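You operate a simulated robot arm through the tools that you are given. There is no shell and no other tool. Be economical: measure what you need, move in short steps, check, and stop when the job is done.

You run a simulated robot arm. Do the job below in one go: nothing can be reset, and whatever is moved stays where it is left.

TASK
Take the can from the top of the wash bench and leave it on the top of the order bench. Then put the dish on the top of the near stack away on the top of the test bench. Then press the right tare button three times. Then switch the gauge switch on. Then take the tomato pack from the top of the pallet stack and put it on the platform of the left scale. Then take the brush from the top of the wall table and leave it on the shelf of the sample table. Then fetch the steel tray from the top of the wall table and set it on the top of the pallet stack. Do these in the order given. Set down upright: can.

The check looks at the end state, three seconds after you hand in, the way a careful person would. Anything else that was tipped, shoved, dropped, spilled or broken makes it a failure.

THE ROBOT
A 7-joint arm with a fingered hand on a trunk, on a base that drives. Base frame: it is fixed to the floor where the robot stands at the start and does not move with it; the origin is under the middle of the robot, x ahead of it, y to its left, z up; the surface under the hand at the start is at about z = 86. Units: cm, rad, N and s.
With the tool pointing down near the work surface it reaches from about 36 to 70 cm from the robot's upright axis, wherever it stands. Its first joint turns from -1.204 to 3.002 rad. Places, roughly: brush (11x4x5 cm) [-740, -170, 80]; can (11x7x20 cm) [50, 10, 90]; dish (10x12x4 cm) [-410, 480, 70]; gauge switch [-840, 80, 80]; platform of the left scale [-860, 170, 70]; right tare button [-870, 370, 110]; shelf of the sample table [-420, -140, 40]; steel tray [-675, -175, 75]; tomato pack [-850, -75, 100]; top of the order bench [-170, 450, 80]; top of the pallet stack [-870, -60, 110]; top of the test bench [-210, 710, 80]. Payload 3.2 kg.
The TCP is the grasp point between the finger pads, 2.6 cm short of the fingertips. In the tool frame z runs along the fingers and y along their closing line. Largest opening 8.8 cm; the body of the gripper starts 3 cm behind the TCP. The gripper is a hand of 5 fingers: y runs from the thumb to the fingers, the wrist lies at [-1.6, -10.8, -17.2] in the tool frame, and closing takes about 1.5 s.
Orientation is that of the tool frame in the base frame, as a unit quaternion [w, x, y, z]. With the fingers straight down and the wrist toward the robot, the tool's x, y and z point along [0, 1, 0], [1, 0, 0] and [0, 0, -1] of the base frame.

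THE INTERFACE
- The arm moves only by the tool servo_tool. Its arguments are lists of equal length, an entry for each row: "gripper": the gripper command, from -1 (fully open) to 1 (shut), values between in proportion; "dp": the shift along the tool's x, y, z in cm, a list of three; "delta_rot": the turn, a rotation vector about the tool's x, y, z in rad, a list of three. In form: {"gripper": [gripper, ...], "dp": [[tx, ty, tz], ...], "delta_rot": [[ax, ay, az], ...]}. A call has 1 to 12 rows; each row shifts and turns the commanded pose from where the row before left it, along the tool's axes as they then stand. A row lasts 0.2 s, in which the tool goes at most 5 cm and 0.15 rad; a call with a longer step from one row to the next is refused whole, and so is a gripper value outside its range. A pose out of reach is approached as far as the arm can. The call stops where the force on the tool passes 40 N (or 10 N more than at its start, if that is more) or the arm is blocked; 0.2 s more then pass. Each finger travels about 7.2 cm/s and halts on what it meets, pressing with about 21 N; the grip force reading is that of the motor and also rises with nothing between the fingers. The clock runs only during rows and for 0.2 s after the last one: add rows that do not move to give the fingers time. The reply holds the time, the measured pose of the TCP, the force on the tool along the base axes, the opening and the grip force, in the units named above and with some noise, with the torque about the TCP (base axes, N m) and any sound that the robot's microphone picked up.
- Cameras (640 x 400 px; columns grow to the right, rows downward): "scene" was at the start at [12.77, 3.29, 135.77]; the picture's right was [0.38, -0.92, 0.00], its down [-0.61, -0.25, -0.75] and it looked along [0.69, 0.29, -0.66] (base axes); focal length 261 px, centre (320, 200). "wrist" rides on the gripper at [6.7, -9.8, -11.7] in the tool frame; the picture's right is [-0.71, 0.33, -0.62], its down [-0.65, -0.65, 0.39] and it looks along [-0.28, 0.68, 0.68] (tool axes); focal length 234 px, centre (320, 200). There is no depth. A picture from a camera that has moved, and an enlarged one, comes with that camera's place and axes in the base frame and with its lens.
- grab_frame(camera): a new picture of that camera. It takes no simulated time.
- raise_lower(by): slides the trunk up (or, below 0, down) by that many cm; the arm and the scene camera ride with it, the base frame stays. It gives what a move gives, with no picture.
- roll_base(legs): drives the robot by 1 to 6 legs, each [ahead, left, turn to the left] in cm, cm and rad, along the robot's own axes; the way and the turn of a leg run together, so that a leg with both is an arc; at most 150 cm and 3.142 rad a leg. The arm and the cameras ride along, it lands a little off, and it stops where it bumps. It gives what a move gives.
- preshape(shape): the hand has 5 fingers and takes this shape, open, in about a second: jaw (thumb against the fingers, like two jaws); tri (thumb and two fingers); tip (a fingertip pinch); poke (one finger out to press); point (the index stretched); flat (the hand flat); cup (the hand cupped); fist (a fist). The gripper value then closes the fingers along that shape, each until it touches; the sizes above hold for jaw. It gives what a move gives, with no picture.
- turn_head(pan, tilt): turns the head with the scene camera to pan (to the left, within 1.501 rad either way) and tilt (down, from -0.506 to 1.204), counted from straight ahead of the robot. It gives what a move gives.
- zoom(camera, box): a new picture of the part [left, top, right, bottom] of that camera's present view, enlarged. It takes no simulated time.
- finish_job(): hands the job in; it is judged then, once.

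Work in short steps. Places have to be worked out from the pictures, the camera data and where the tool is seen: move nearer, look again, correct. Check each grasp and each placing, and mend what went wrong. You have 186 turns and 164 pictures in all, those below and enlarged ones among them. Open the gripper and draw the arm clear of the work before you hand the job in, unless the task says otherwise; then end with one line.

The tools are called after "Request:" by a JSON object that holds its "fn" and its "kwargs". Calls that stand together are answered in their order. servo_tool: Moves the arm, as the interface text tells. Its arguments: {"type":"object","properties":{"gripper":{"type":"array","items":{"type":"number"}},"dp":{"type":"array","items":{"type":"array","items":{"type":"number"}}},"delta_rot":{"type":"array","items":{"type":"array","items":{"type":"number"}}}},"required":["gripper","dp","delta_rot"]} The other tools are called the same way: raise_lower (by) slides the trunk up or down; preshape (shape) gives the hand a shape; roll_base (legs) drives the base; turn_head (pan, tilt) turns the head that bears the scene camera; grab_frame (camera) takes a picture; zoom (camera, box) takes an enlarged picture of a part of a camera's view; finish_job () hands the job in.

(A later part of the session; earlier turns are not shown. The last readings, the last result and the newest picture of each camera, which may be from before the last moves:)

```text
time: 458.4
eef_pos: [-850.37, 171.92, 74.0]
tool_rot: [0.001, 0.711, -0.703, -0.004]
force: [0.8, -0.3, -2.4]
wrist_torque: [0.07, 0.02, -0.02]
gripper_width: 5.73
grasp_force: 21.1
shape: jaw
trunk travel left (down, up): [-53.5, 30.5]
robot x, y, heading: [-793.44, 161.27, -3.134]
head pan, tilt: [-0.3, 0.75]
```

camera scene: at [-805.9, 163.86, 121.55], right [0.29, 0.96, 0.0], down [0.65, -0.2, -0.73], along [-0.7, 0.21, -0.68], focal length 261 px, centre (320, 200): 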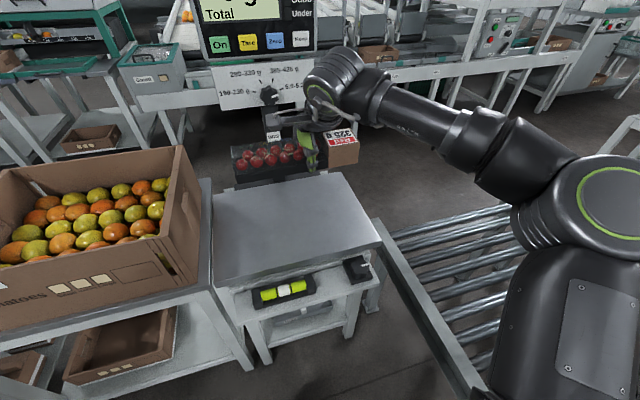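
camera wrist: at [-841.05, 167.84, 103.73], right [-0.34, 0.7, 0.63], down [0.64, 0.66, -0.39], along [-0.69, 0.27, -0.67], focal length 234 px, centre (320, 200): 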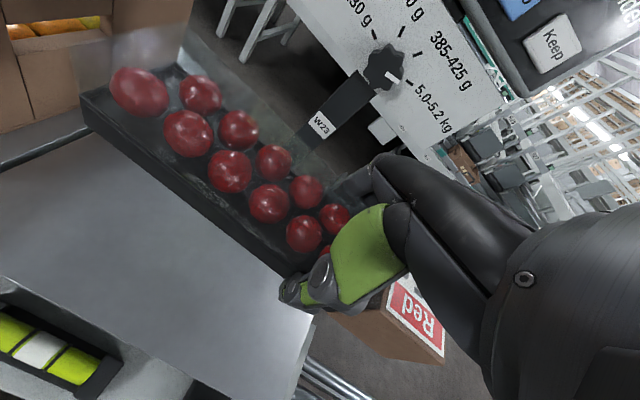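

Still no contact; I look before continuing.

Request:
{"fn": "servo_tool", "kwargs": {"gripper": [1, 1, 1, 1, 1, 1, 1], "dp": [[0, 0, 0.4], [0, 0, 0.4], [0, 0, 0.4], [0, 0, 0.4], [0, 0, 0.3], [0, 0, 0.3], [0, 0, 0]], "delta_rot": [[0, 0, 0], [0, 0, 0], [0, 0, 0], [0, 0, 0], [0, 0, 0], [0, 0, 0], [0, 0, 0]]}}

Request:
{"fn": "zoom", "kwargs": {"camera": "scene", "box": [190, 110, 410, 310]}}

```text
time: 460.0
eef_pos: [-850.41, 171.9, 71.77]
tool_rot: [0.001, 0.712, -0.703, -0.004]
force: [0.5, 0.2, -3.1]
wrist_torque: [0.11, 0.03, 0.01]
gripper_width: 5.77
grasp_force: 20.9
shape: jaw
trunk travel left (down, up): [-53.5, 30.5]
robot x, y, heading: [-793.03, 161.29, -3.133]
head pan, tilt: [-0.3, 0.75]
```

```text
2.00 times, centred on (300, 210) of scene
camera zoom: at [-805.91, 163.87, 121.54], right [0.29, 0.96, 0.0], down [0.65, -0.2, -0.73], along [-0.7, 0.21, -0.68], focal length 521 px, centre (360, 180)
```

zoom: 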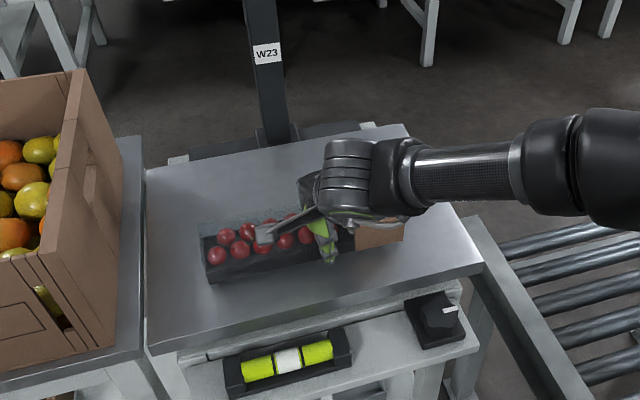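

Close to the plate now. I keep stepping down until contact.

Request:
{"fn": "servo_tool", "kwargs": {"gripper": [1, 1, 1, 1, 1, 1, 1, 1], "dp": [[0, 0, 0.3], [0, 0, 0.3], [0, 0, 0.3], [0, 0, 0.3], [0, 0, 0.3], [0, 0, 0.3], [0, 0, 0.3], [0, 0, 0]], "delta_rot": [[0, 0, 0], [0, 0, 0], [0, 0, 0], [0, 0, 0], [0, 0, 0], [0, 0, 0], [0, 0, 0], [0, 0, 0]]}}

```text
time: 461.7
eef_pos: [-850.66, 171.73, 70.77]
tool_rot: [0.011, 0.711, -0.703, -0.01]
force: [3.8, 0.3, 18.7]
wrist_torque: [-0.08, -0.78, -0.01]
gripper_width: 5.68
grasp_force: 21.2
shape: jaw
trunk travel left (down, up): [-53.5, 30.5]
robot x, y, heading: [-792.85, 161.51, -3.137]
head pan, tilt: [-0.3, 0.75]
stopped in row 8: the force on the tool passed its limit at 41 N (the readings are from after the stop); the commanded pose is now the measured one
```

Contact. I relax a little, open, and lift away.

Request:
{"fn": "servo_tool", "kwargs": {"gripper": [1, 1, -1, -1, -1, -1, -1, -1, -1, -1, -1, -1], "dp": [[0, 0, -0.4], [0, 0, 0], [0, 0, 0], [0, 0, 0], [0, 0, 0], [0, 0, 0], [0, 0, 0], [0, 0, -1], [0, 0, -3], [0, 0, -4], [0, 0, -4], [0, 0, -4]], "delta_rot": [[0, 0, 0], [0, 0, 0], [0, 0, 0], [0, 0, 0], [0, 0, 0], [0, 0, 0], [0, 0, 0], [0, 0, 0], [0, 0, 0], [0, 0, 0], [0, 0, 0], [0, 0, 0]]}}

Request:
{"fn": "zoom", "kwargs": {"camera": "scene", "box": [190, 0, 410, 310]}}

```text
time: 464.3
eef_pos: [-850.23, 171.86, 86.73]
tool_rot: [0.007, 0.71, -0.704, -0.008]
force: [0.4, -1.2, 0.3]
wrist_torque: [0.02, 0.0, 0.01]
gripper_width: 8.81
grasp_force: 0.1
shape: jaw
trunk travel left (down, up): [-53.5, 30.5]
robot x, y, heading: [-792.8, 161.58, -3.136]
head pan, tilt: [-0.3, 0.75]
```

```text
1.29 times, centred on (300, 155) of scene
camera zoom: at [-805.81, 163.86, 121.55], right [0.29, 0.96, 0.0], down [0.65, -0.2, -0.73], along [-0.7, 0.21, -0.68], focal length 336 px, centre (346, 258)
```

zoom: 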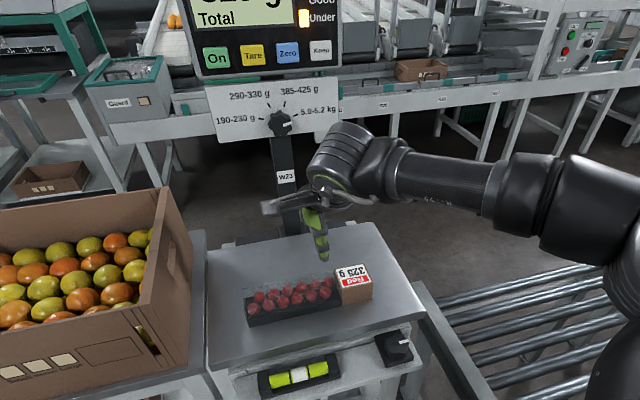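

The pack is placed; the scale reads it. Now the brush: I raise the trunk, retrace the route around the fruit pallet, and face the wall table from the north.

Request:
{"fn": "raise_lower", "kwargs": {"by": 14}}

Request:
{"fn": "roll_base", "kwargs": {"legs": [[-47, 19, 0], [-140, 0, 0], [-35, 14, 0], [0, 130, 0], [0, 72, 0], [0, 0, 1.571]]}}

Request:
{"fn": "roll_base", "kwargs": {"legs": [[-2, -100, 0], [-2, -40, 0]]}}

Request:
{"fn": "turn_head", "kwargs": {"pan": 0.0, "tilt": 0.55}}

Request:
{"fn": "grab_frame", "kwargs": {"camera": "scene"}}

```text
time: 466.0
eef_pos: [-850.46, 171.83, 100.54]
tool_rot: [0.007, 0.711, -0.703, -0.008]
force: [0.2, -0.5, 1.4]
wrist_torque: [0.05, 0.0, -0.01]
gripper_width: 8.77
grasp_force: 0.1
shape: jaw
trunk travel left (down, up): [-67.5, 16.5]
robot x, y, heading: [-793.21, 161.5, -3.134]
head pan, tilt: [-0.3, 0.75]
```

```text
time: 490.9
eef_pos: [-578.65, -128.1, 100.59]
tool_rot: [0.01, 1.0, 0.003, 0.0]
force: [-0.6, -0.8, -0.4]
wrist_torque: [-0.01, 0.01, 0.0]
gripper_width: 8.76
grasp_force: 0.0
shape: jaw
trunk travel left (down, up): [-67.5, 16.5]
robot x, y, heading: [-568.23, -70.81, -1.565]
head pan, tilt: [-0.3, 0.75]
```

```text
time: 498.2
eef_pos: [-717.77, -124.9, 100.57]
tool_rot: [0.011, 1.0, 0.005, 0.0]
force: [-0.7, -0.1, -0.7]
wrist_torque: [0.02, -0.02, -0.02]
gripper_width: 8.78
grasp_force: 0.1
shape: jaw
trunk travel left (down, up): [-67.5, 16.5]
robot x, y, heading: [-707.66, -67.22, -1.565]
head pan, tilt: [-0.3, 0.75]
```

```text
time: 499.0
eef_pos: [-717.82, -124.93, 100.64]
tool_rot: [0.01, 1.0, 0.006, 0.0]
force: [-0.9, -0.5, 0.4]
wrist_torque: [-0.02, 0.01, 0.0]
gripper_width: 8.78
grasp_force: 0.0
shape: jaw
trunk travel left (down, up): [-67.5, 16.5]
robot x, y, heading: [-707.57, -67.23, -1.563]
head pan, tilt: [0.0, 0.55]
```

```text
31 pictures are left
camera scene: at [-707.25, -81.35, 137.29], right [-1.0, -0.01, 0.0], down [0.0, 0.52, -0.85], along [0.01, -0.85, -0.52], focal length 261 px, centre (320, 200)
```

scene: 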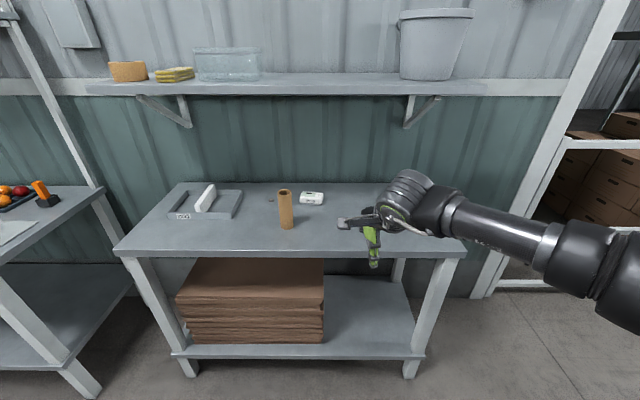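

The brush must be behind the hand; I check the wrist view.

Request:
{"fn": "grab_frame", "kwargs": {"camera": "wrist"}}

```text
30 pictures are left
camera wrist: at [-711.17, -114.87, 112.12], right [-0.7, -0.33, 0.63], down [-0.66, 0.64, -0.4], along [-0.27, -0.7, -0.66], focal length 234 px, centre (320, 200)
```

wrist: 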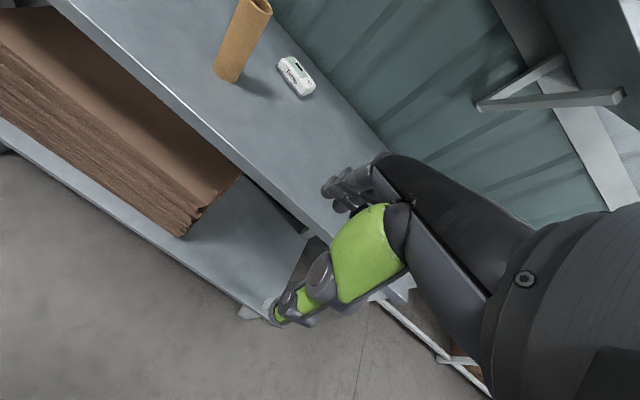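

I move the hand 14 cm east and look again.

Request:
{"fn": "servo_tool", "kwargs": {"gripper": [-1, -1, -1, -1, -1], "dp": [[4.5, -1, 0], [4.5, -1, 0], [4.5, -1, 0], [4.5, 0, 0], [0, 0, 0]], "delta_rot": [[0, 0, 0], [0, 0, 0], [0, 0, 0], [0, 0, 0], [0, 0, 0]]}}

Request:
{"fn": "grab_frame", "kwargs": {"camera": "scene"}}

Request:
{"fn": "grab_frame", "kwargs": {"camera": "wrist"}}

```text
time: 500.2
eef_pos: [-699.93, -121.63, 100.52]
tool_rot: [0.011, 1.0, 0.004, 0.0]
force: [-1.1, -2.1, -0.2]
wrist_torque: [0.0, -0.02, -0.03]
gripper_width: 8.79
grasp_force: 0.1
shape: jaw
trunk travel left (down, up): [-67.5, 16.5]
robot x, y, heading: [-707.19, -67.26, -1.563]
head pan, tilt: [0.0, 0.55]
```

```text
29 pictures are left
camera scene: at [-707.38, -81.32, 137.29], right [-1.0, -0.01, 0.0], down [0.0, 0.52, -0.85], along [0.01, -0.85, -0.52], focal length 261 px, centre (320, 200)
```

scene: 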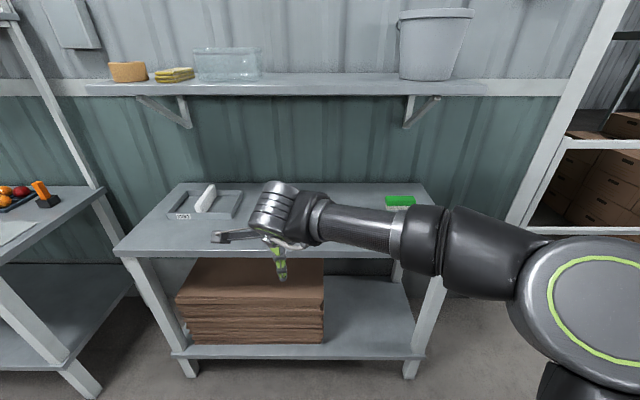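

```text
28 pictures are left
camera wrist: at [-693.29, -111.69, 112.04], right [-0.7, -0.33, 0.63], down [-0.66, 0.64, -0.4], along [-0.27, -0.7, -0.66], focal length 234 px, centre (320, 200)
```

wrist: 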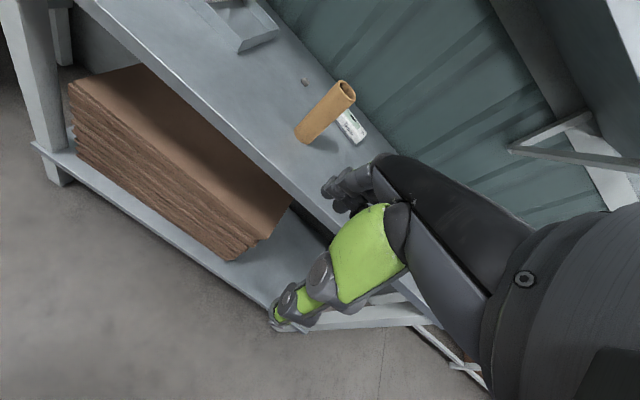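

The green brush is at scene (400, 202), about (-740, -173). I zoom for its orientation.

Request:
{"fn": "zoom", "kwargs": {"camera": "scene", "box": [370, 175, 450, 225]}}

```text
8.00 times, centred on (410, 200) of scene
camera zoom: at [-707.38, -81.32, 137.29], right [-1.0, -0.01, 0.0], down [0.0, 0.52, -0.85], along [0.01, -0.85, -0.52], focal length 2085 px, centre (-400, 200)
```

zoom: 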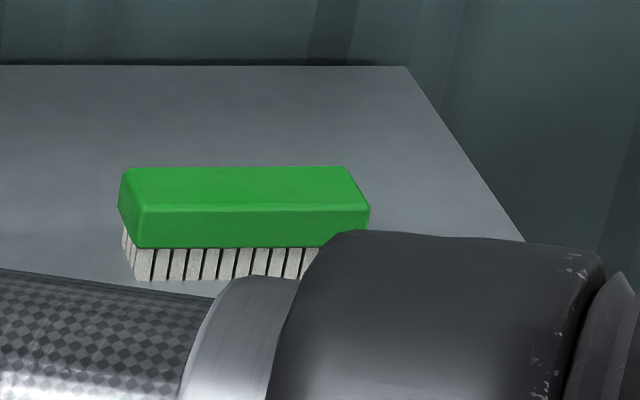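

The brush lies along x, about 11×4 cm, so the natural grip (closing along y) fits. I move the base in front of it.

Request:
{"fn": "servo_tool", "kwargs": {"gripper": [-1, -1, -1], "dp": [[0, 0, 3], [0, 0, 3], [0, 0, 0]], "delta_rot": [[0, 0, 0], [-0.02, 0, 0], [0, 0, 0]]}}

Request:
{"fn": "roll_base", "kwargs": {"legs": [[0, -37, -0.006], [40, 0, 0]]}}

Request:
{"fn": "turn_head", "kwargs": {"pan": 0.0, "tilt": 0.85}}

Request:
{"fn": "grab_frame", "kwargs": {"camera": "scene"}}

Request:
{"fn": "grab_frame", "kwargs": {"camera": "wrist"}}

```text
time: 501.0
eef_pos: [-699.86, -121.88, 94.49]
tool_rot: [0.02, 1.0, 0.006, -0.001]
force: [0.1, -0.1, 0.0]
wrist_torque: [0.03, 0.02, -0.03]
gripper_width: 8.79
grasp_force: 0.1
shape: jaw
trunk travel left (down, up): [-67.5, 16.5]
robot x, y, heading: [-707.74, -67.69, -1.564]
head pan, tilt: [0.0, 0.55]
```

```text
time: 505.5
eef_pos: [-736.99, -162.23, 94.43]
tool_rot: [0.02, 1.0, 0.004, 0.0]
force: [0.4, -0.7, -0.4]
wrist_torque: [0.01, 0.0, 0.0]
gripper_width: 8.78
grasp_force: 0.1
shape: jaw
trunk travel left (down, up): [-67.5, 16.5]
robot x, y, heading: [-744.41, -107.78, -1.566]
head pan, tilt: [0.0, 0.55]
```

```text
time: 506.3
eef_pos: [-737.08, -162.25, 94.44]
tool_rot: [0.021, 1.0, 0.004, 0.0]
force: [-0.3, 0.6, 1.0]
wrist_torque: [-0.03, -0.01, -0.01]
gripper_width: 8.8
grasp_force: 0.0
shape: jaw
trunk travel left (down, up): [-67.5, 16.5]
robot x, y, heading: [-744.73, -107.52, -1.561]
head pan, tilt: [0.0, 0.85]
```

```text
26 pictures are left
camera scene: at [-744.37, -120.47, 134.76], right [-1.0, 0.0, 0.0], down [0.0, 0.75, -0.66], along [0.0, -0.66, -0.75], focal length 261 px, centre (320, 200)
```

scene: 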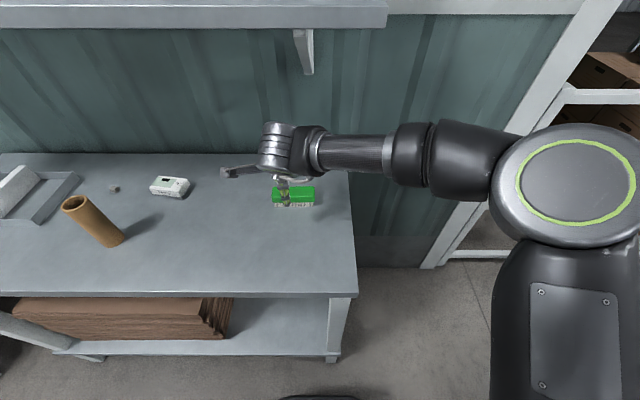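

```text
25 pictures are left
camera wrist: at [-730.41, -151.99, 105.78], right [-0.7, -0.31, 0.64], down [-0.65, 0.63, -0.41], along [-0.27, -0.71, -0.65], focal length 234 px, centre (320, 200)
```

wrist: 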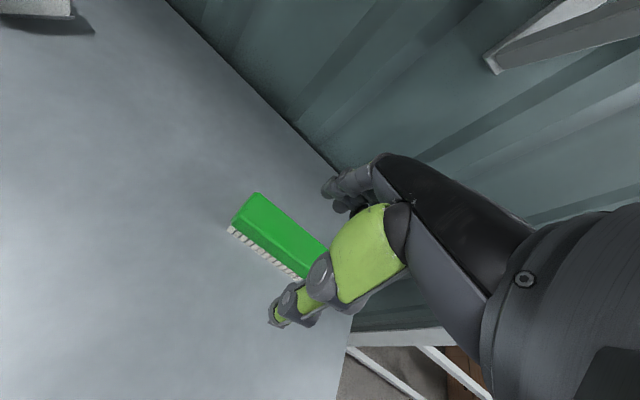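

Brush top centre is about (-737, -168.5, 83.5). I move over it, descend in steps and close.

Request:
{"fn": "servo_tool", "kwargs": {"gripper": [-1, -1, -1, -1, -1, -1], "dp": [[0, 3.2, 0], [0, 3.1, 0], [0, 0, 3.5], [0, 0, 3], [0, 0, 0], [0, 0, 0]], "delta_rot": [[0.02, 0, 0], [0.02, 0, 0], [0, 0, 0], [0, 0, 0], [0, 0, 0], [0, 0, 0]]}}

Request:
{"fn": "zoom", "kwargs": {"camera": "wrist", "box": [200, 150, 420, 330]}}

```text
time: 507.7
eef_pos: [-737.07, -168.5, 88.1]
tool_rot: [0.0, 1.0, 0.003, 0.0]
force: [-0.2, -0.2, -0.9]
wrist_torque: [0.03, 0.0, 0.01]
gripper_width: 8.81
grasp_force: 0.0
shape: jaw
trunk travel left (down, up): [-67.5, 16.5]
robot x, y, heading: [-744.52, -107.45, -1.565]
head pan, tilt: [0.0, 0.85]
```

```text
2.22 times, centred on (310, 240) of wrist
camera zoom: at [-730.37, -158.83, 99.85], right [-0.7, -0.34, 0.62], down [-0.65, 0.65, -0.39], along [-0.27, -0.68, -0.68], focal length 520 px, centre (342, 111)
```

zoom: 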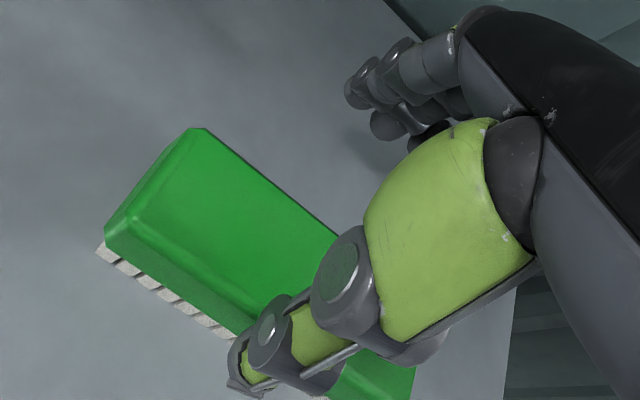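

I shift 1 cm back north for centring, descend to z≈82.2 and close.

Request:
{"fn": "servo_tool", "kwargs": {"gripper": [-1, -1, -1, -1, -1, 1, 1, 1, 1, 1, 1, 1], "dp": [[0, -1, 0], [0, 0, 2.5], [0, 0, 1.8], [0, 0, 1.3], [0, 0, 0.3], [0, 0, 0], [0, 0, 0], [0, 0, 0], [0, 0, 0], [0, 0, 0], [0, 0, 0], [0, 0, 0]], "delta_rot": [[0, 0, 0], [0, 0, 0], [0, 0, 0], [0, 0, 0], [0, 0, 0], [0, 0, 0], [0, 0, 0], [0, 0, 0], [0, 0, 0], [0, 0, 0], [0, 0, 0], [0, 0, 0]]}}

Request:
{"fn": "servo_tool", "kwargs": {"gripper": [1, 1, 1, 1, 1], "dp": [[0, 0, 0], [0, 0, -1], [0, 0, -2], [0, 0, -3], [0, 0, 0]], "delta_rot": [[0, 0, 0], [0, 0, 0], [0, 0, 0], [0, 0, 0], [0, 0, 0]]}}

Request:
{"fn": "grab_frame", "kwargs": {"camera": "wrist"}}

```text
time: 508.6
eef_pos: [-736.91, -168.31, 84.42]
tool_rot: [0.014, 1.0, 0.001, 0.007]
force: [-0.7, 3.0, 13.0]
wrist_torque: [-0.05, 0.12, -0.04]
gripper_width: 8.78
grasp_force: 0.0
shape: jaw
trunk travel left (down, up): [-67.5, 16.5]
robot x, y, heading: [-744.59, -107.8, -1.57]
head pan, tilt: [0.0, 0.85]
stopped in row 4: the force on the tool passed its limit at 48 N (the readings are from after the stop); the commanded pose is now the measured one
```

```text
time: 509.9
eef_pos: [-736.97, -168.04, 90.01]
tool_rot: [0.01, 1.0, 0.0, 0.006]
force: [-0.1, -0.4, -0.6]
wrist_torque: [-0.04, -0.01, 0.02]
gripper_width: 2.49
grasp_force: 20.7
shape: jaw
trunk travel left (down, up): [-67.5, 16.5]
robot x, y, heading: [-744.65, -107.8, -1.564]
head pan, tilt: [0.0, 0.85]
```

```text
23 pictures are left
camera wrist: at [-730.47, -158.07, 101.64], right [-0.71, -0.32, 0.62], down [-0.65, 0.65, -0.41], along [-0.27, -0.69, -0.67], focal length 234 px, centre (320, 200)
```

wrist: 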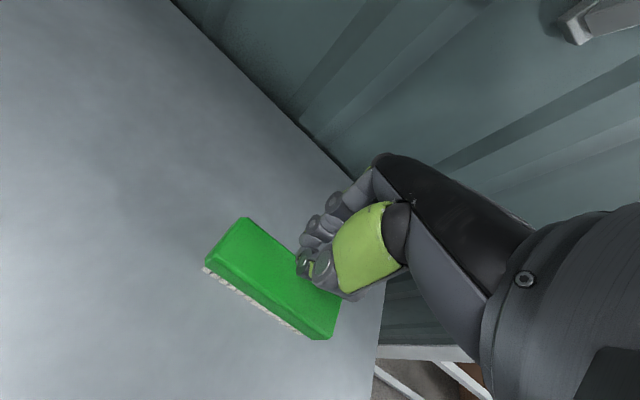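

Contact came from the table (top ≈81), before the fingers had closed. Re-triangulated, the brush top is z≈86 at (-737, -165). I reopen, shift 3 cm north, descend to 85 and close.

Request:
{"fn": "servo_tool", "kwargs": {"gripper": [-1, -1, -1, -1, -1, -1, -1], "dp": [[0, 0, -1], [0, -1.5, 0], [0, -1.5, 0], [0, 0, 0], [0, 0, 0], [0, 0, 0], [0, 0, 0]], "delta_rot": [[0, 0, 0], [0, 0, 0], [0, 0, 0], [0, 0, 0], [0, 0, 0], [0, 0, 0], [0, 0, 0]]}}

Request:
{"fn": "servo_tool", "kwargs": {"gripper": [-1, -1, -1, 1, 1, 1, 1, 1, 1, 1, 1], "dp": [[0, 0, 3], [0, 0, 1.9], [0, 0, 0], [0, 0, 0], [0, 0, 0], [0, 0, 0], [0, 0, 0], [0, 0, 0], [0, 0, 0], [0, 0, 0], [0, 0, 0]], "delta_rot": [[0, 0, 0], [0, 0, 0], [0, 0, 0], [0, 0, 0], [0, 0, 0], [0, 0, 0], [0, 0, 0], [0, 0, 0], [0, 0, 0], [0, 0, 0], [0, 0, 0]]}}

```text
time: 511.4
eef_pos: [-737.12, -165.05, 91.0]
tool_rot: [0.011, 1.0, 0.0, 0.006]
force: [-0.1, -0.2, 0.5]
wrist_torque: [-0.02, -0.01, 0.01]
gripper_width: 8.78
grasp_force: 0.0
shape: jaw
trunk travel left (down, up): [-67.5, 16.5]
robot x, y, heading: [-744.41, -107.74, -1.566]
head pan, tilt: [0.0, 0.85]
```

```text
time: 513.9
eef_pos: [-737.06, -165.11, 86.0]
tool_rot: [0.011, 1.0, 0.0, 0.006]
force: [0.3, -0.1, 0.8]
wrist_torque: [0.01, 0.02, 0.04]
gripper_width: 3.52
grasp_force: 20.8
shape: jaw
trunk travel left (down, up): [-67.5, 16.5]
robot x, y, heading: [-744.5, -107.8, -1.566]
head pan, tilt: [0.0, 0.85]
```

It closed on 3.5 cm. I lift and check.

Request:
{"fn": "servo_tool", "kwargs": {"gripper": [1, 1, 1, 1, 1], "dp": [[0, 0, -1], [0, 0, -2], [0, 0, -3], [0, 0, -2], [0, 0, 0]], "delta_rot": [[0, 0, 0], [0, 0, 0], [0, 0, 0], [0, 0, 0], [0, 0, 0]]}}

Request:
{"fn": "grab_frame", "kwargs": {"camera": "wrist"}}

```text
time: 515.0
eef_pos: [-737.03, -165.14, 94.14]
tool_rot: [0.01, 1.0, 0.0, 0.006]
force: [0.8, -0.5, -1.1]
wrist_torque: [-0.02, 0.06, 0.02]
gripper_width: 3.51
grasp_force: 21.0
shape: jaw
trunk travel left (down, up): [-67.5, 16.5]
robot x, y, heading: [-744.03, -107.53, -1.568]
head pan, tilt: [0.0, 0.85]
```

```text
22 pictures are left
camera wrist: at [-730.54, -155.16, 105.71], right [-0.71, -0.32, 0.62], down [-0.65, 0.64, -0.41], along [-0.27, -0.69, -0.67], focal length 234 px, centre (320, 200)
```

wrist: 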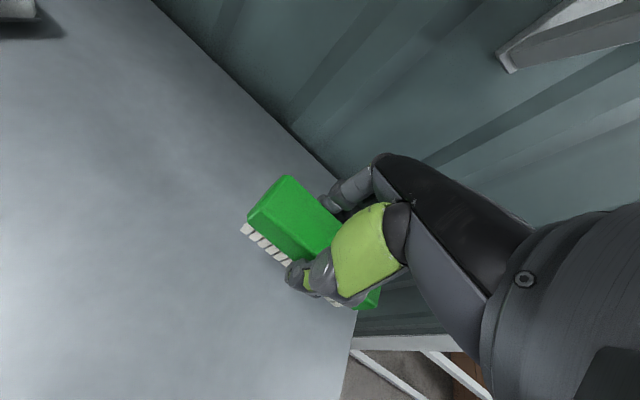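

The brush is held. I back off and slide east toward the sample table at (-420, -140).

Request:
{"fn": "roll_base", "kwargs": {"legs": [[-32, 0, 0], [0, 140, 0], [0, 120, 0]]}}

Request:
{"fn": "turn_head", "kwargs": {"pan": 0.5, "tilt": 0.55}}

Request:
{"fn": "grab_frame", "kwargs": {"camera": "scene"}}

```text
time: 529.5
eef_pos: [-476.25, -131.08, 94.09]
tool_rot: [0.011, 1.0, 0.005, 0.005]
force: [-0.3, -0.6, -1.3]
wrist_torque: [0.03, -0.04, 0.04]
gripper_width: 3.47
grasp_force: 20.1
shape: jaw
trunk travel left (down, up): [-67.5, 16.5]
robot x, y, heading: [-483.94, -73.92, -1.558]
head pan, tilt: [0.0, 0.85]
```

```text
time: 530.4
eef_pos: [-476.22, -130.93, 94.03]
tool_rot: [0.01, 1.0, 0.006, 0.006]
force: [-0.1, -0.8, -0.3]
wrist_torque: [-0.01, 0.06, 0.03]
gripper_width: 3.49
grasp_force: 21.2
shape: jaw
trunk travel left (down, up): [-67.5, 16.5]
robot x, y, heading: [-484.14, -73.56, -1.555]
head pan, tilt: [0.499, 0.55]
```

```text
21 pictures are left
camera scene: at [-479.59, -86.49, 137.28], right [-0.87, -0.49, 0.0], down [-0.26, 0.46, -0.85], along [0.42, -0.74, -0.52], focal length 261 px, centre (320, 200)
```

scene: 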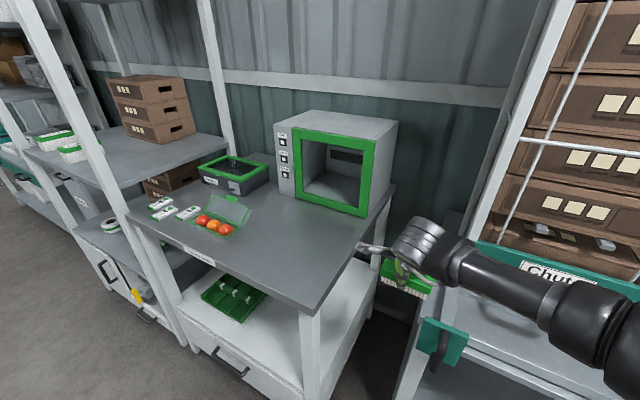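

The sample table's top spans x −457…−375 with its front at y≈-121.5. On the shelf (z≈40) there is a green tray, and the right part is free near (-441, -132). I align, retract the arm, and lower the trunk 40 cm in front of the table.

Request:
{"fn": "roll_base", "kwargs": {"legs": [[-9, 33, -0.012]]}}

Request:
{"fn": "servo_tool", "kwargs": {"gripper": [1, 1, 1, 1, 1], "dp": [[0, -4.2, 0], [0, -4.2, 0], [0, -4.2, 0], [0, -4.2, 0], [0, 0, 0]], "delta_rot": [[0, 0, 0], [0, 0, 0], [0, 0, 0], [0, 0, 0], [0, 0, 0]]}}

Request:
{"fn": "raise_lower", "kwargs": {"by": -40}}

Request:
{"fn": "turn_head", "kwargs": {"pan": 0.1, "tilt": 0.7}}

Request:
{"fn": "grab_frame", "kwargs": {"camera": "scene"}}

Request:
{"fn": "grab_frame", "kwargs": {"camera": "wrist"}}

```text
time: 532.6
eef_pos: [-443.83, -121.82, 94.18]
tool_rot: [0.011, 1.0, 0.0, 0.005]
force: [-0.2, -0.6, -0.6]
wrist_torque: [0.04, -0.01, -0.02]
gripper_width: 3.47
grasp_force: 20.7
shape: jaw
trunk travel left (down, up): [-67.5, 16.5]
robot x, y, heading: [-451.45, -64.11, -1.569]
head pan, tilt: [0.499, 0.55]
```

```text
time: 533.9
eef_pos: [-443.79, -105.04, 93.82]
tool_rot: [0.01, 1.0, 0.0, 0.006]
force: [0.4, -0.3, -1.3]
wrist_torque: [0.03, -0.03, 0.0]
gripper_width: 3.5
grasp_force: 21.4
shape: jaw
trunk travel left (down, up): [-67.5, 16.5]
robot x, y, heading: [-451.36, -64.4, -1.566]
head pan, tilt: [0.499, 0.55]
```

```text
time: 537.7
eef_pos: [-443.92, -105.06, 53.81]
tool_rot: [0.01, 1.0, 0.0, 0.006]
force: [-0.4, -0.2, -0.1]
wrist_torque: [-0.01, -0.02, -0.01]
gripper_width: 3.5
grasp_force: 20.5
shape: jaw
trunk travel left (down, up): [-27.5, 56.5]
robot x, y, heading: [-451.18, -64.17, -1.573]
head pan, tilt: [0.499, 0.55]
```

```text
time: 538.5
eef_pos: [-443.86, -105.13, 53.75]
tool_rot: [0.011, 1.0, 0.0, 0.007]
force: [0.2, -0.9, -0.9]
wrist_torque: [-0.01, 0.0, 0.0]
gripper_width: 3.49
grasp_force: 21.0
shape: jaw
trunk travel left (down, up): [-27.5, 56.5]
robot x, y, heading: [-451.4, -64.05, -1.565]
head pan, tilt: [0.099, 0.7]
```

```text
20 pictures are left
camera scene: at [-450.27, -77.74, 95.98], right [-0.99, -0.1, 0.0], down [-0.07, 0.64, -0.77], along [0.08, -0.76, -0.64], focal length 261 px, centre (320, 200)
```

scene: 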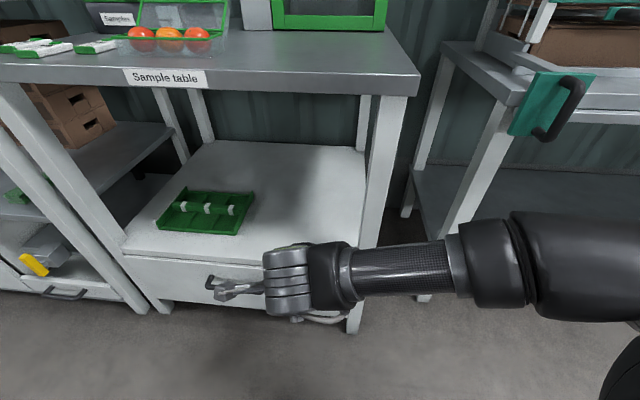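

```text
19 pictures are left
camera wrist: at [-437.24, -95.08, 65.37], right [-0.71, -0.32, 0.62], down [-0.64, 0.65, -0.41], along [-0.27, -0.69, -0.67], focal length 234 px, centre (320, 200)
```

wrist: 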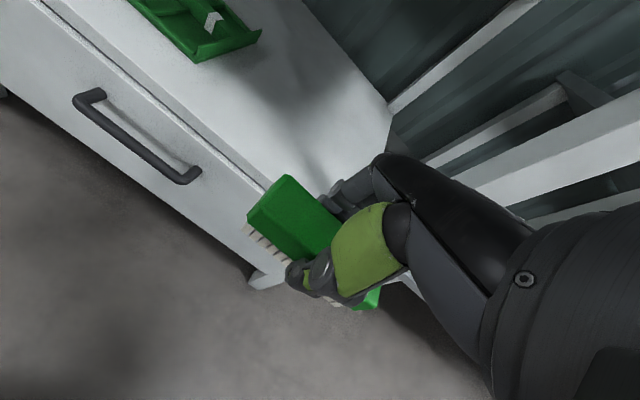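

The shelf is free right of the green tray. I shift the base 12 cm east, bring the hand back to x≈-440, and reach in over the shelf.

Request:
{"fn": "roll_base", "kwargs": {"legs": [[0, 12, 0]]}}

Request:
{"fn": "servo_tool", "kwargs": {"gripper": [1, 1, 1, 1, 1, 1, 1, 1], "dp": [[-4, 0, 0], [-4, 0, 0], [0, 4.5, 0], [0, 4.5, 0], [0, 4.5, 0], [0, 4.5, 0], [0, 4.5, 0], [0, 0, 0]], "delta_rot": [[0, 0, 0], [0, 0, 0], [0, 0, 0], [0, 0, 0], [0, 0, 0], [0, 0, 0], [0, 0, 0], [0, 0, 0]]}}

Request:
{"fn": "grab_frame", "kwargs": {"camera": "scene"}}

```text
time: 539.8
eef_pos: [-431.79, -104.97, 53.76]
tool_rot: [0.01, 1.0, 0.0, 0.006]
force: [-0.2, 0.2, -1.2]
wrist_torque: [0.0, -0.01, -0.03]
gripper_width: 3.49
grasp_force: 20.4
shape: jaw
trunk travel left (down, up): [-27.5, 56.5]
robot x, y, heading: [-438.98, -64.43, -1.565]
head pan, tilt: [0.099, 0.7]
```

```text
time: 541.6
eef_pos: [-439.78, -127.51, 54.19]
tool_rot: [0.011, 1.0, 0.001, 0.005]
force: [-1.1, -0.1, -0.8]
wrist_torque: [0.02, 0.0, -0.04]
gripper_width: 3.47
grasp_force: 20.8
shape: jaw
trunk travel left (down, up): [-27.5, 56.5]
robot x, y, heading: [-439.01, -64.56, -1.568]
head pan, tilt: [0.099, 0.7]
```

```text
18 pictures are left
camera scene: at [-438.23, -77.71, 95.97], right [-0.99, -0.1, 0.0], down [-0.07, 0.64, -0.76], along [0.08, -0.76, -0.64], focal length 261 px, centre (320, 200)
```

scene: 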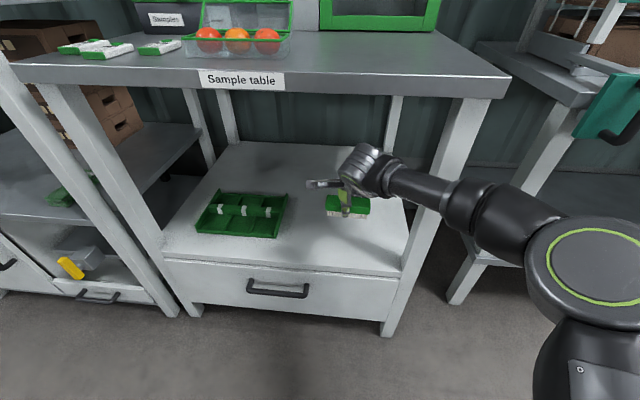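

The brush is over the free shelf area, about 8 cm inside the edge. I lower until contact.

Request:
{"fn": "servo_tool", "kwargs": {"gripper": [1, 1, 1, 1, 1, 1, 1, 1, 1, 1, 1, 1], "dp": [[0, 1, 2.5], [0, 1, 2.5], [0, 0, 1.5], [0, 0, 0.5], [0, 0, 0.5], [0, 0, 0.5], [0, 0, 0.5], [0, 0, 0.5], [0, 0, 0.4], [0, 0, 0.4], [0, 0, 0.4], [0, 0, 0]], "delta_rot": [[0, 0, 0], [0, 0, 0], [0, 0, 0], [0, 0, 0], [0, 0, 0], [0, 0, 0], [0, 0, 0], [0, 0, 0], [0, 0, 0], [0, 0, 0], [0, 0, 0], [0, 0, 0]]}}

```text
time: 544.2
eef_pos: [-439.7, -129.72, 44.01]
tool_rot: [0.01, 1.0, 0.0, 0.005]
force: [-0.6, 0.1, -0.6]
wrist_torque: [0.01, 0.01, -0.04]
gripper_width: 3.47
grasp_force: 20.7
shape: jaw
trunk travel left (down, up): [-27.5, 56.5]
robot x, y, heading: [-438.83, -64.14, -1.566]
head pan, tilt: [0.099, 0.7]
```

No contact at z=44; I continue stepping down.

Request:
{"fn": "servo_tool", "kwargs": {"gripper": [1, 1, 1, 1, 1, 1, 1, 1, 1, 1], "dp": [[0, 0, 0.4], [0, 0, 0.4], [0, 0, 0.4], [0, 0, 0.4], [0, 0, 0.4], [0, 0, 0.4], [0, 0, 0.4], [0, 0, 0.4], [0, 0, 0.4], [0, 0, 0]], "delta_rot": [[0, 0, 0], [0, 0, 0], [0, 0, 0], [0, 0, 0], [0, 0, 0], [0, 0, 0], [0, 0, 0], [0, 0, 0], [0, 0, 0], [0, 0, 0]]}}

Request:
{"fn": "zoom", "kwargs": {"camera": "scene", "box": [180, 120, 480, 330]}}

```text
time: 546.0
eef_pos: [-439.47, -130.11, 42.34]
tool_rot: [0.023, 1.0, 0.0, 0.01]
force: [0.8, 1.7, 17.4]
wrist_torque: [0.41, 0.05, 0.05]
gripper_width: 3.66
grasp_force: 21.0
shape: jaw
trunk travel left (down, up): [-27.5, 56.5]
robot x, y, heading: [-438.84, -64.32, -1.571]
head pan, tilt: [0.099, 0.7]
stopped in row 8: the force on the tool passed its limit at 40 N (the readings are from after the stop); the commanded pose is now the measured one
```

```text
1.90 times, centred on (330, 225) of scene
camera zoom: at [-438.25, -77.38, 96.0], right [-0.99, -0.1, 0.0], down [-0.07, 0.64, -0.77], along [0.08, -0.76, -0.64], focal length 496 px, centre (301, 152)
```

zoom: 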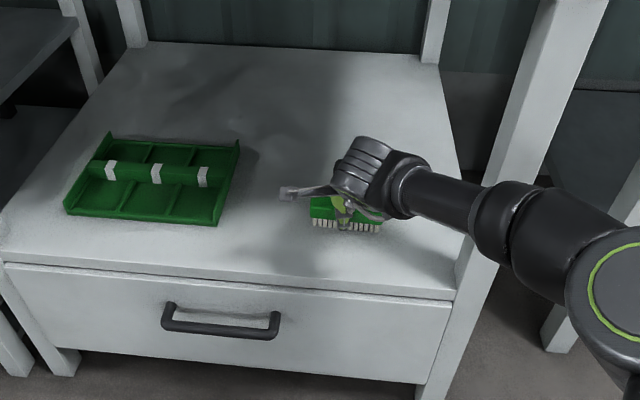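

The brush is on the shelf. I relax, open, lift a bit and draw straight back out.

Request:
{"fn": "servo_tool", "kwargs": {"gripper": [1, -1, -1, -1, -1, -1, -1, -1, -1, -1, -1, -1], "dp": [[0, 0, -0.3], [0, 0, 0], [0, 0, 0], [0, 0, 0], [0, 0, 0], [0, 0, 0], [0, 0, -2], [0, 0, -4], [0, 0, -3], [0, -4.5, 0], [0, -4.5, 0], [0, 0, 0]], "delta_rot": [[0, 0, 0], [0, 0, 0], [0, 0, 0], [0, 0, 0], [0, 0, 0], [0, 0, 0], [0, 0, 0], [0, 0, 0], [0, 0, 0], [0, 0, 0], [0, 0, 0], [0, 0, 0]]}}

Request:
{"fn": "servo_tool", "kwargs": {"gripper": [-1, -1, -1, -1, -1], "dp": [[0, -4.5, 0], [0, -4.5, 0], [0, -4.5, 0], [0, -1, 0], [0, 0, 0]], "delta_rot": [[0, 0, 0], [-0.02, 0, 0], [0, 0, 0], [0, 0, 0], [0, 0, 0]]}}

Request:
{"fn": "zoom", "kwargs": {"camera": "scene", "box": [180, 120, 480, 330]}}

```text
time: 548.6
eef_pos: [-439.85, -120.71, 50.59]
tool_rot: [0.017, 1.0, -0.001, 0.008]
force: [-0.5, -1.1, 0.3]
wrist_torque: [-0.01, -0.01, -0.04]
gripper_width: 8.8
grasp_force: 0.2
shape: jaw
trunk travel left (down, up): [-27.5, 56.5]
robot x, y, heading: [-439.08, -64.48, -1.567]
head pan, tilt: [0.099, 0.7]
```

```text
time: 549.8
eef_pos: [-439.68, -106.2, 50.13]
tool_rot: [0.028, 1.0, -0.002, 0.008]
force: [0.0, 0.4, 0.6]
wrist_torque: [0.01, 0.02, 0.03]
gripper_width: 8.78
grasp_force: 0.0
shape: jaw
trunk travel left (down, up): [-27.5, 56.5]
robot x, y, heading: [-439.06, -64.55, -1.568]
head pan, tilt: [0.099, 0.7]
```

```text
1.90 times, centred on (330, 225) of scene
camera zoom: at [-438.24, -77.68, 95.98], right [-0.99, -0.1, 0.0], down [-0.07, 0.64, -0.76], along [0.08, -0.76, -0.64], focal length 496 px, centre (301, 152)
```

zoom: 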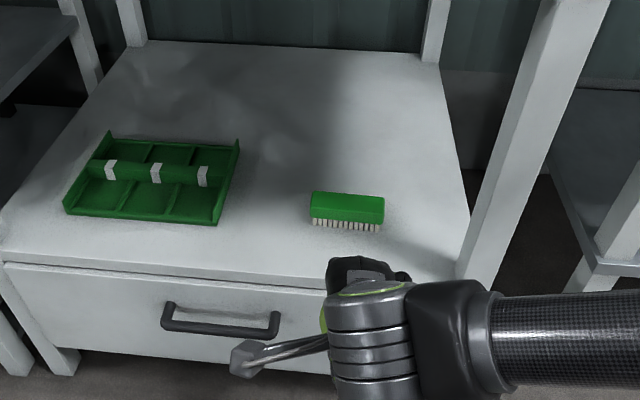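

The brush sits properly on the shelf. Last job: the steel tray. I raise the trunk and go back west to the wall table.

Request:
{"fn": "raise_lower", "kwargs": {"by": 44}}

Request:
{"fn": "roll_base", "kwargs": {"legs": [[0, -120, 0], [-3, -104, -0.004]]}}

Request:
{"fn": "roll_base", "kwargs": {"legs": [[25, 0, 0]]}}

Request:
{"fn": "turn_head", "kwargs": {"pan": 0.1, "tilt": 0.7}}

Request:
{"fn": "grab_frame", "kwargs": {"camera": "scene"}}

```text
refused: 44 is not a number from -40 to 40
```

```text
time: 560.9
eef_pos: [-665.06, -104.74, 50.14]
tool_rot: [0.028, 1.0, 0.001, 0.008]
force: [0.5, 0.5, 0.6]
wrist_torque: [0.04, 0.02, 0.01]
gripper_width: 8.78
grasp_force: 0.2
shape: jaw
trunk travel left (down, up): [-27.5, 56.5]
robot x, y, heading: [-664.44, -62.67, -1.561]
head pan, tilt: [0.099, 0.7]
```

```text
time: 562.7
eef_pos: [-664.75, -129.65, 50.2]
tool_rot: [0.029, 1.0, 0.002, 0.007]
force: [0.0, 0.3, 1.0]
wrist_torque: [0.04, -0.03, 0.02]
gripper_width: 8.81
grasp_force: 0.0
shape: jaw
trunk travel left (down, up): [-27.5, 56.5]
robot x, y, heading: [-664.47, -87.74, -1.561]
head pan, tilt: [0.099, 0.7]
```

```text
time: 563.3
eef_pos: [-664.81, -129.54, 50.09]
tool_rot: [0.028, 1.0, 0.002, 0.008]
force: [-0.2, 0.3, 0.3]
wrist_torque: [0.02, 0.01, 0.01]
gripper_width: 8.8
grasp_force: 0.1
shape: jaw
trunk travel left (down, up): [-27.5, 56.5]
robot x, y, heading: [-664.45, -87.52, -1.559]
head pan, tilt: [0.099, 0.7]
```

```text
15 pictures are left
camera scene: at [-663.48, -101.17, 95.98], right [-0.99, -0.11, 0.0], down [-0.07, 0.64, -0.76], along [0.08, -0.76, -0.64], focal length 261 px, centre (320, 200)
```

scene: 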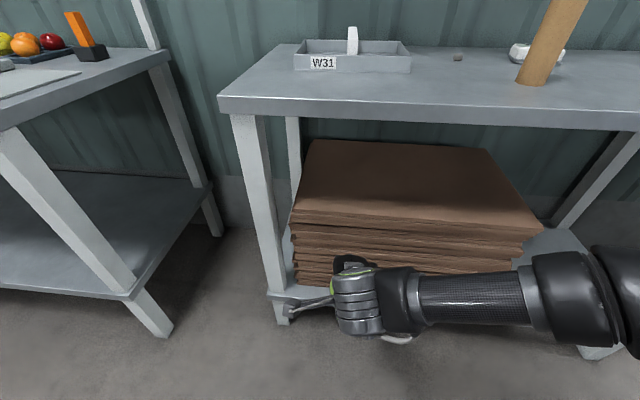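

The trunk raise was refused (over 40), so I moved low, without any contact. I back off, raise 40 cm, retract nothing else, and look from above.

Request:
{"fn": "roll_base", "kwargs": {"legs": [[-25, 0, -0.01]]}}

Request:
{"fn": "raise_lower", "kwargs": {"by": 40}}

Request:
{"fn": "raise_lower", "kwargs": {"by": 8}}

Request:
{"fn": "roll_base", "kwargs": {"legs": [[30, 0, 0]]}}

Request:
{"fn": "turn_head", "kwargs": {"pan": 0.1, "tilt": 0.75}}

Request:
{"fn": "grab_frame", "kwargs": {"camera": "scene"}}

```text
time: 565.1
eef_pos: [-665.38, -104.74, 50.04]
tool_rot: [0.027, 1.0, -0.003, 0.008]
force: [-0.2, -0.2, 0.2]
wrist_torque: [0.03, -0.02, -0.03]
gripper_width: 8.77
grasp_force: 0.1
shape: jaw
trunk travel left (down, up): [-27.5, 56.5]
robot x, y, heading: [-664.4, -62.98, -1.57]
head pan, tilt: [0.099, 0.7]
```

```text
time: 569.0
eef_pos: [-665.25, -104.82, 90.1]
tool_rot: [0.028, 1.0, -0.003, 0.008]
force: [-0.8, 0.9, -0.4]
wrist_torque: [0.02, -0.01, 0.02]
gripper_width: 8.79
grasp_force: 0.0
shape: jaw
trunk travel left (down, up): [-67.5, 16.5]
robot x, y, heading: [-664.56, -62.76, -1.568]
head pan, tilt: [0.099, 0.7]
```

```text
time: 570.1
eef_pos: [-665.27, -104.73, 98.13]
tool_rot: [0.028, 1.0, -0.004, 0.008]
force: [-0.4, 0.6, 0.7]
wrist_torque: [0.0, 0.02, -0.01]
gripper_width: 8.77
grasp_force: 0.0
shape: jaw
trunk travel left (down, up): [-75.5, 8.5]
robot x, y, heading: [-664.34, -62.59, -1.575]
head pan, tilt: [0.099, 0.7]
```

```text
time: 572.2
eef_pos: [-665.3, -134.78, 98.02]
tool_rot: [0.028, 1.0, -0.003, 0.008]
force: [0.6, -1.0, 0.0]
wrist_torque: [0.03, 0.03, -0.01]
gripper_width: 8.78
grasp_force: 0.0
shape: jaw
trunk travel left (down, up): [-75.5, 8.5]
robot x, y, heading: [-664.4, -92.81, -1.57]
head pan, tilt: [0.099, 0.7]
```

```text
time: 572.8
eef_pos: [-665.33, -134.76, 98.09]
tool_rot: [0.028, 1.0, -0.003, 0.008]
force: [-0.8, 0.0, -0.6]
wrist_torque: [-0.02, 0.02, 0.02]
gripper_width: 8.79
grasp_force: 0.0
shape: jaw
trunk travel left (down, up): [-75.5, 8.5]
robot x, y, heading: [-664.31, -92.96, -1.57]
head pan, tilt: [0.099, 0.75]
```

```text
14 pictures are left
camera scene: at [-663.77, -106.07, 143.55], right [-1.0, -0.1, 0.0], down [-0.07, 0.68, -0.73], along [0.07, -0.73, -0.68], focal length 261 px, centre (320, 200)
```

scene: 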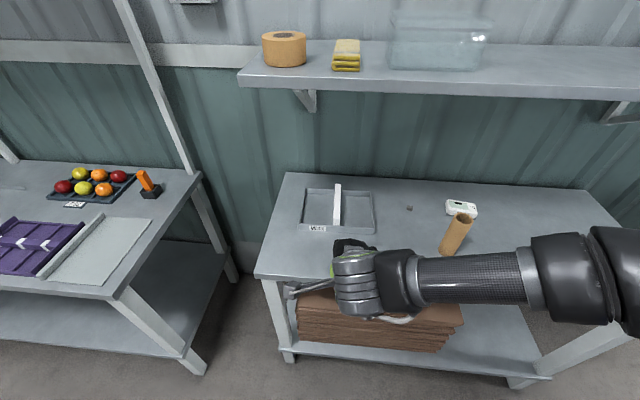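

The tray has a thin white handle bar standing along its middle, running along y. I zoom for exact measures.

Request:
{"fn": "zoom", "kwargs": {"camera": "scene", "box": [290, 175, 386, 235]}}

Request:
{"fn": "grab_frame", "kwargs": {"camera": "wrist"}}

```text
6.67 times, centred on (338, 205) of scene
camera zoom: at [-663.77, -106.07, 143.55], right [-1.0, -0.1, 0.0], down [-0.07, 0.68, -0.73], along [0.07, -0.73, -0.68], focal length 1738 px, centre (200, 167)
```

zoom: 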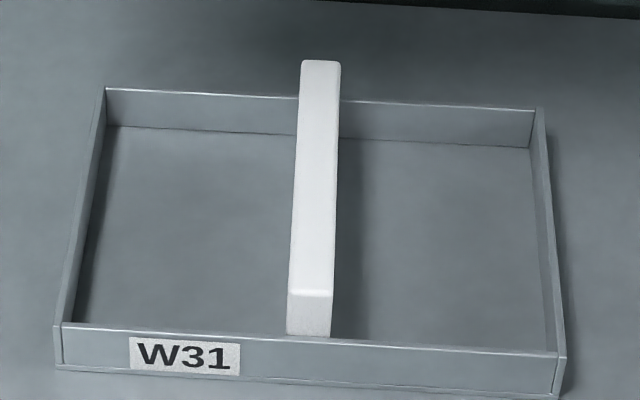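

```text
12 pictures are left
camera wrist: at [-658.73, -124.46, 109.34], right [-0.72, -0.29, 0.63], down [-0.64, 0.63, -0.43], along [-0.27, -0.71, -0.64], focal length 234 px, centre (320, 200)
```

wrist: 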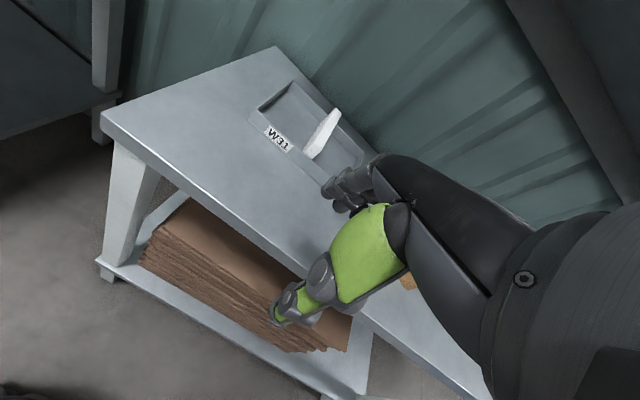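

The bar's top is about (-663.5, -171, 83.5), 1.9 cm wide, 17 long. I turn the hand 90° (the way that worked before) and drive closer.

Request:
{"fn": "servo_tool", "kwargs": {"gripper": [-1, -1, -1, -1, -1, -1, -1, -1, -1, -1, -1, -1], "dp": [[0, 0, 0], [0, 0, 0], [0, 0, 0], [0, 0, 0], [0, 0, 0], [0, 0, 0], [0, 0, 0], [0, 0, 0], [0, 0, 0], [0, 0, 0], [0, 0, 0], [0, 0, 0]], "delta_rot": [[0.056, 0, 0], [0, 0, 0.145], [0, 0, 0.145], [0, 0, 0.145], [0, 0, 0.145], [0, 0, 0.145], [0, 0, 0.145], [0, 0, 0.145], [0, 0, 0.145], [0, 0, 0.145], [0, 0, 0.145], [0, 0, 0.121]]}}

Request:
{"fn": "roll_base", "kwargs": {"legs": [[23, 3, 0]]}}

Request:
{"fn": "grab_frame", "kwargs": {"camera": "wrist"}}

```text
time: 575.4
eef_pos: [-665.3, -134.61, 98.03]
tool_rot: [0.006, -0.704, 0.71, -0.006]
force: [0.7, 0.1, 0.0]
wrist_torque: [0.01, 0.02, -0.01]
gripper_width: 8.79
grasp_force: 0.1
shape: jaw
trunk travel left (down, up): [-75.5, 8.5]
robot x, y, heading: [-664.52, -92.64, -1.572]
head pan, tilt: [0.099, 0.75]
```

```text
time: 577.1
eef_pos: [-662.52, -157.59, 98.12]
tool_rot: [0.006, -0.704, 0.71, -0.005]
force: [-0.6, -0.7, 0.4]
wrist_torque: [0.0, 0.01, 0.03]
gripper_width: 8.79
grasp_force: 0.0
shape: jaw
trunk travel left (down, up): [-75.5, 8.5]
robot x, y, heading: [-661.86, -115.52, -1.574]
head pan, tilt: [0.099, 0.75]
```

```text
11 pictures are left
camera wrist: at [-652.94, -164.42, 109.97], right [-0.34, 0.71, 0.62], down [0.67, 0.64, -0.38], along [-0.67, 0.29, -0.69], focal length 234 px, centre (320, 200)
```

wrist: 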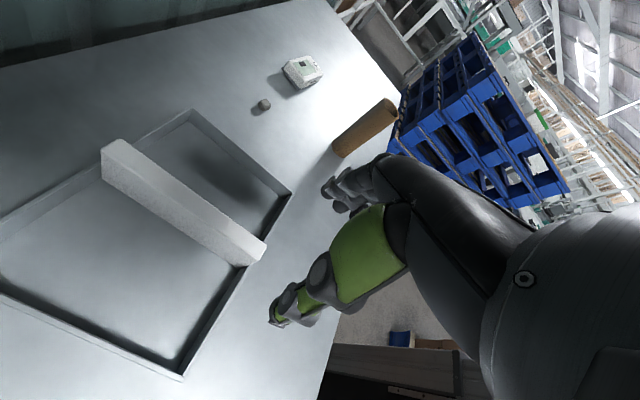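

Re-triangulated, the bar's top centre is (-663.4, -166.7, 87). I move over it, lower to z≈90 and check.

Request:
{"fn": "servo_tool", "kwargs": {"gripper": [-1, -1, -1, -1, -1], "dp": [[4.5, 0.45, 0], [4.6, 0.45, 0], [0, 0, 4], [0, 0, 3.6], [0, 0, 0]], "delta_rot": [[0, 0, 0], [0, 0, 0], [0, 0, 0], [0, 0, 0], [0, 0, 0]]}}

Request:
{"fn": "grab_frame", "kwargs": {"camera": "wrist"}}

```text
time: 578.4
eef_pos: [-663.18, -166.62, 90.41]
tool_rot: [0.005, -0.704, 0.71, -0.005]
force: [0.0, 0.3, -0.3]
wrist_torque: [0.03, -0.01, -0.02]
gripper_width: 8.77
grasp_force: 0.0
shape: jaw
trunk travel left (down, up): [-75.5, 8.5]
robot x, y, heading: [-661.26, -115.86, -1.573]
head pan, tilt: [0.099, 0.75]
```

```text
10 pictures are left
camera wrist: at [-653.79, -173.43, 102.32], right [-0.34, 0.71, 0.62], down [0.67, 0.64, -0.38], along [-0.67, 0.28, -0.69], focal length 234 px, centre (320, 200)
```

wrist: 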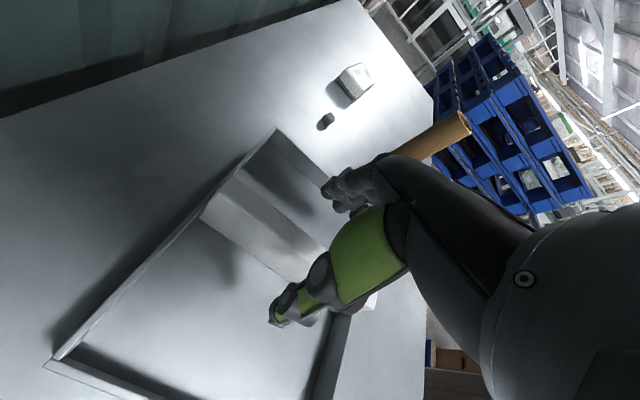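

The bar runs between thumb and fingers. I descend 4.9 cm and close.

Request:
{"fn": "servo_tool", "kwargs": {"gripper": [-1, -1, -1, -1, 1, 1, 1, 1, 1, 1, 1, 1], "dp": [[0, 0, 2.5], [0, 0, 1.5], [0, 0, 0.7], [0, 0, 0], [0, 0, 0], [0, 0, 0], [0, 0, 0], [0, 0, 0], [0, 0, 0], [0, 0, 0], [0, 0, 0], [0, 0, 0]], "delta_rot": [[0, 0, 0], [0, 0, 0], [0, 0, 0], [0, 0, 0], [0, 0, 0], [0, 0, 0], [0, 0, 0], [0, 0, 0], [0, 0, 0], [0, 0, 0], [0, 0, 0], [0, 0, 0]]}}

```text
time: 581.0
eef_pos: [-663.32, -166.77, 85.89]
tool_rot: [0.006, -0.704, 0.71, -0.004]
force: [-0.1, 0.2, -0.7]
wrist_torque: [-0.04, -0.01, -0.02]
gripper_width: 1.4
grasp_force: 20.6
shape: jaw
trunk travel left (down, up): [-75.5, 8.5]
robot x, y, heading: [-661.71, -115.7, -1.575]
head pan, tilt: [0.099, 0.75]
```

Closed on 1.4 cm. I lift gently and check.

Request:
{"fn": "servo_tool", "kwargs": {"gripper": [1, 1, 1, 1, 1], "dp": [[0, 0, -1], [0, 0, -2], [0, 0, -2], [0, 0, -1], [0, 0, 0]], "delta_rot": [[0, 0, 0], [0, 0, 0], [0, 0, 0], [0, 0, 0], [0, 0, 0]]}}

Request:
{"fn": "grab_frame", "kwargs": {"camera": "wrist"}}

```text
time: 582.1
eef_pos: [-663.37, -166.61, 91.83]
tool_rot: [0.006, -0.704, 0.71, -0.005]
force: [-0.6, 0.1, -1.6]
wrist_torque: [0.02, -0.02, 0.0]
gripper_width: 1.41
grasp_force: 21.0
shape: jaw
trunk travel left (down, up): [-75.5, 8.5]
robot x, y, heading: [-661.37, -115.73, -1.576]
head pan, tilt: [0.099, 0.75]
```

```text
9 pictures are left
camera wrist: at [-653.8, -173.5, 103.68], right [-0.34, 0.71, 0.62], down [0.67, 0.64, -0.38], along [-0.67, 0.29, -0.69], focal length 234 px, centre (320, 200)
```

wrist: 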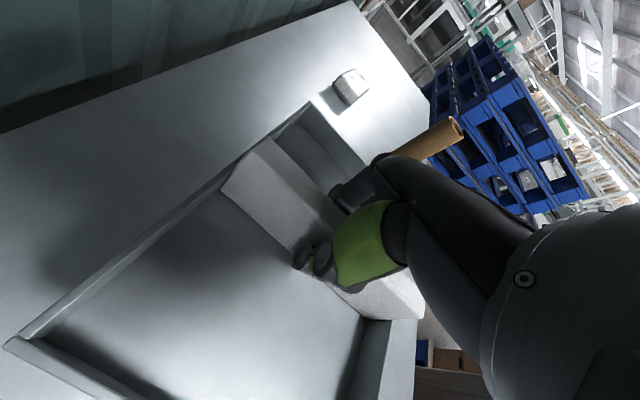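

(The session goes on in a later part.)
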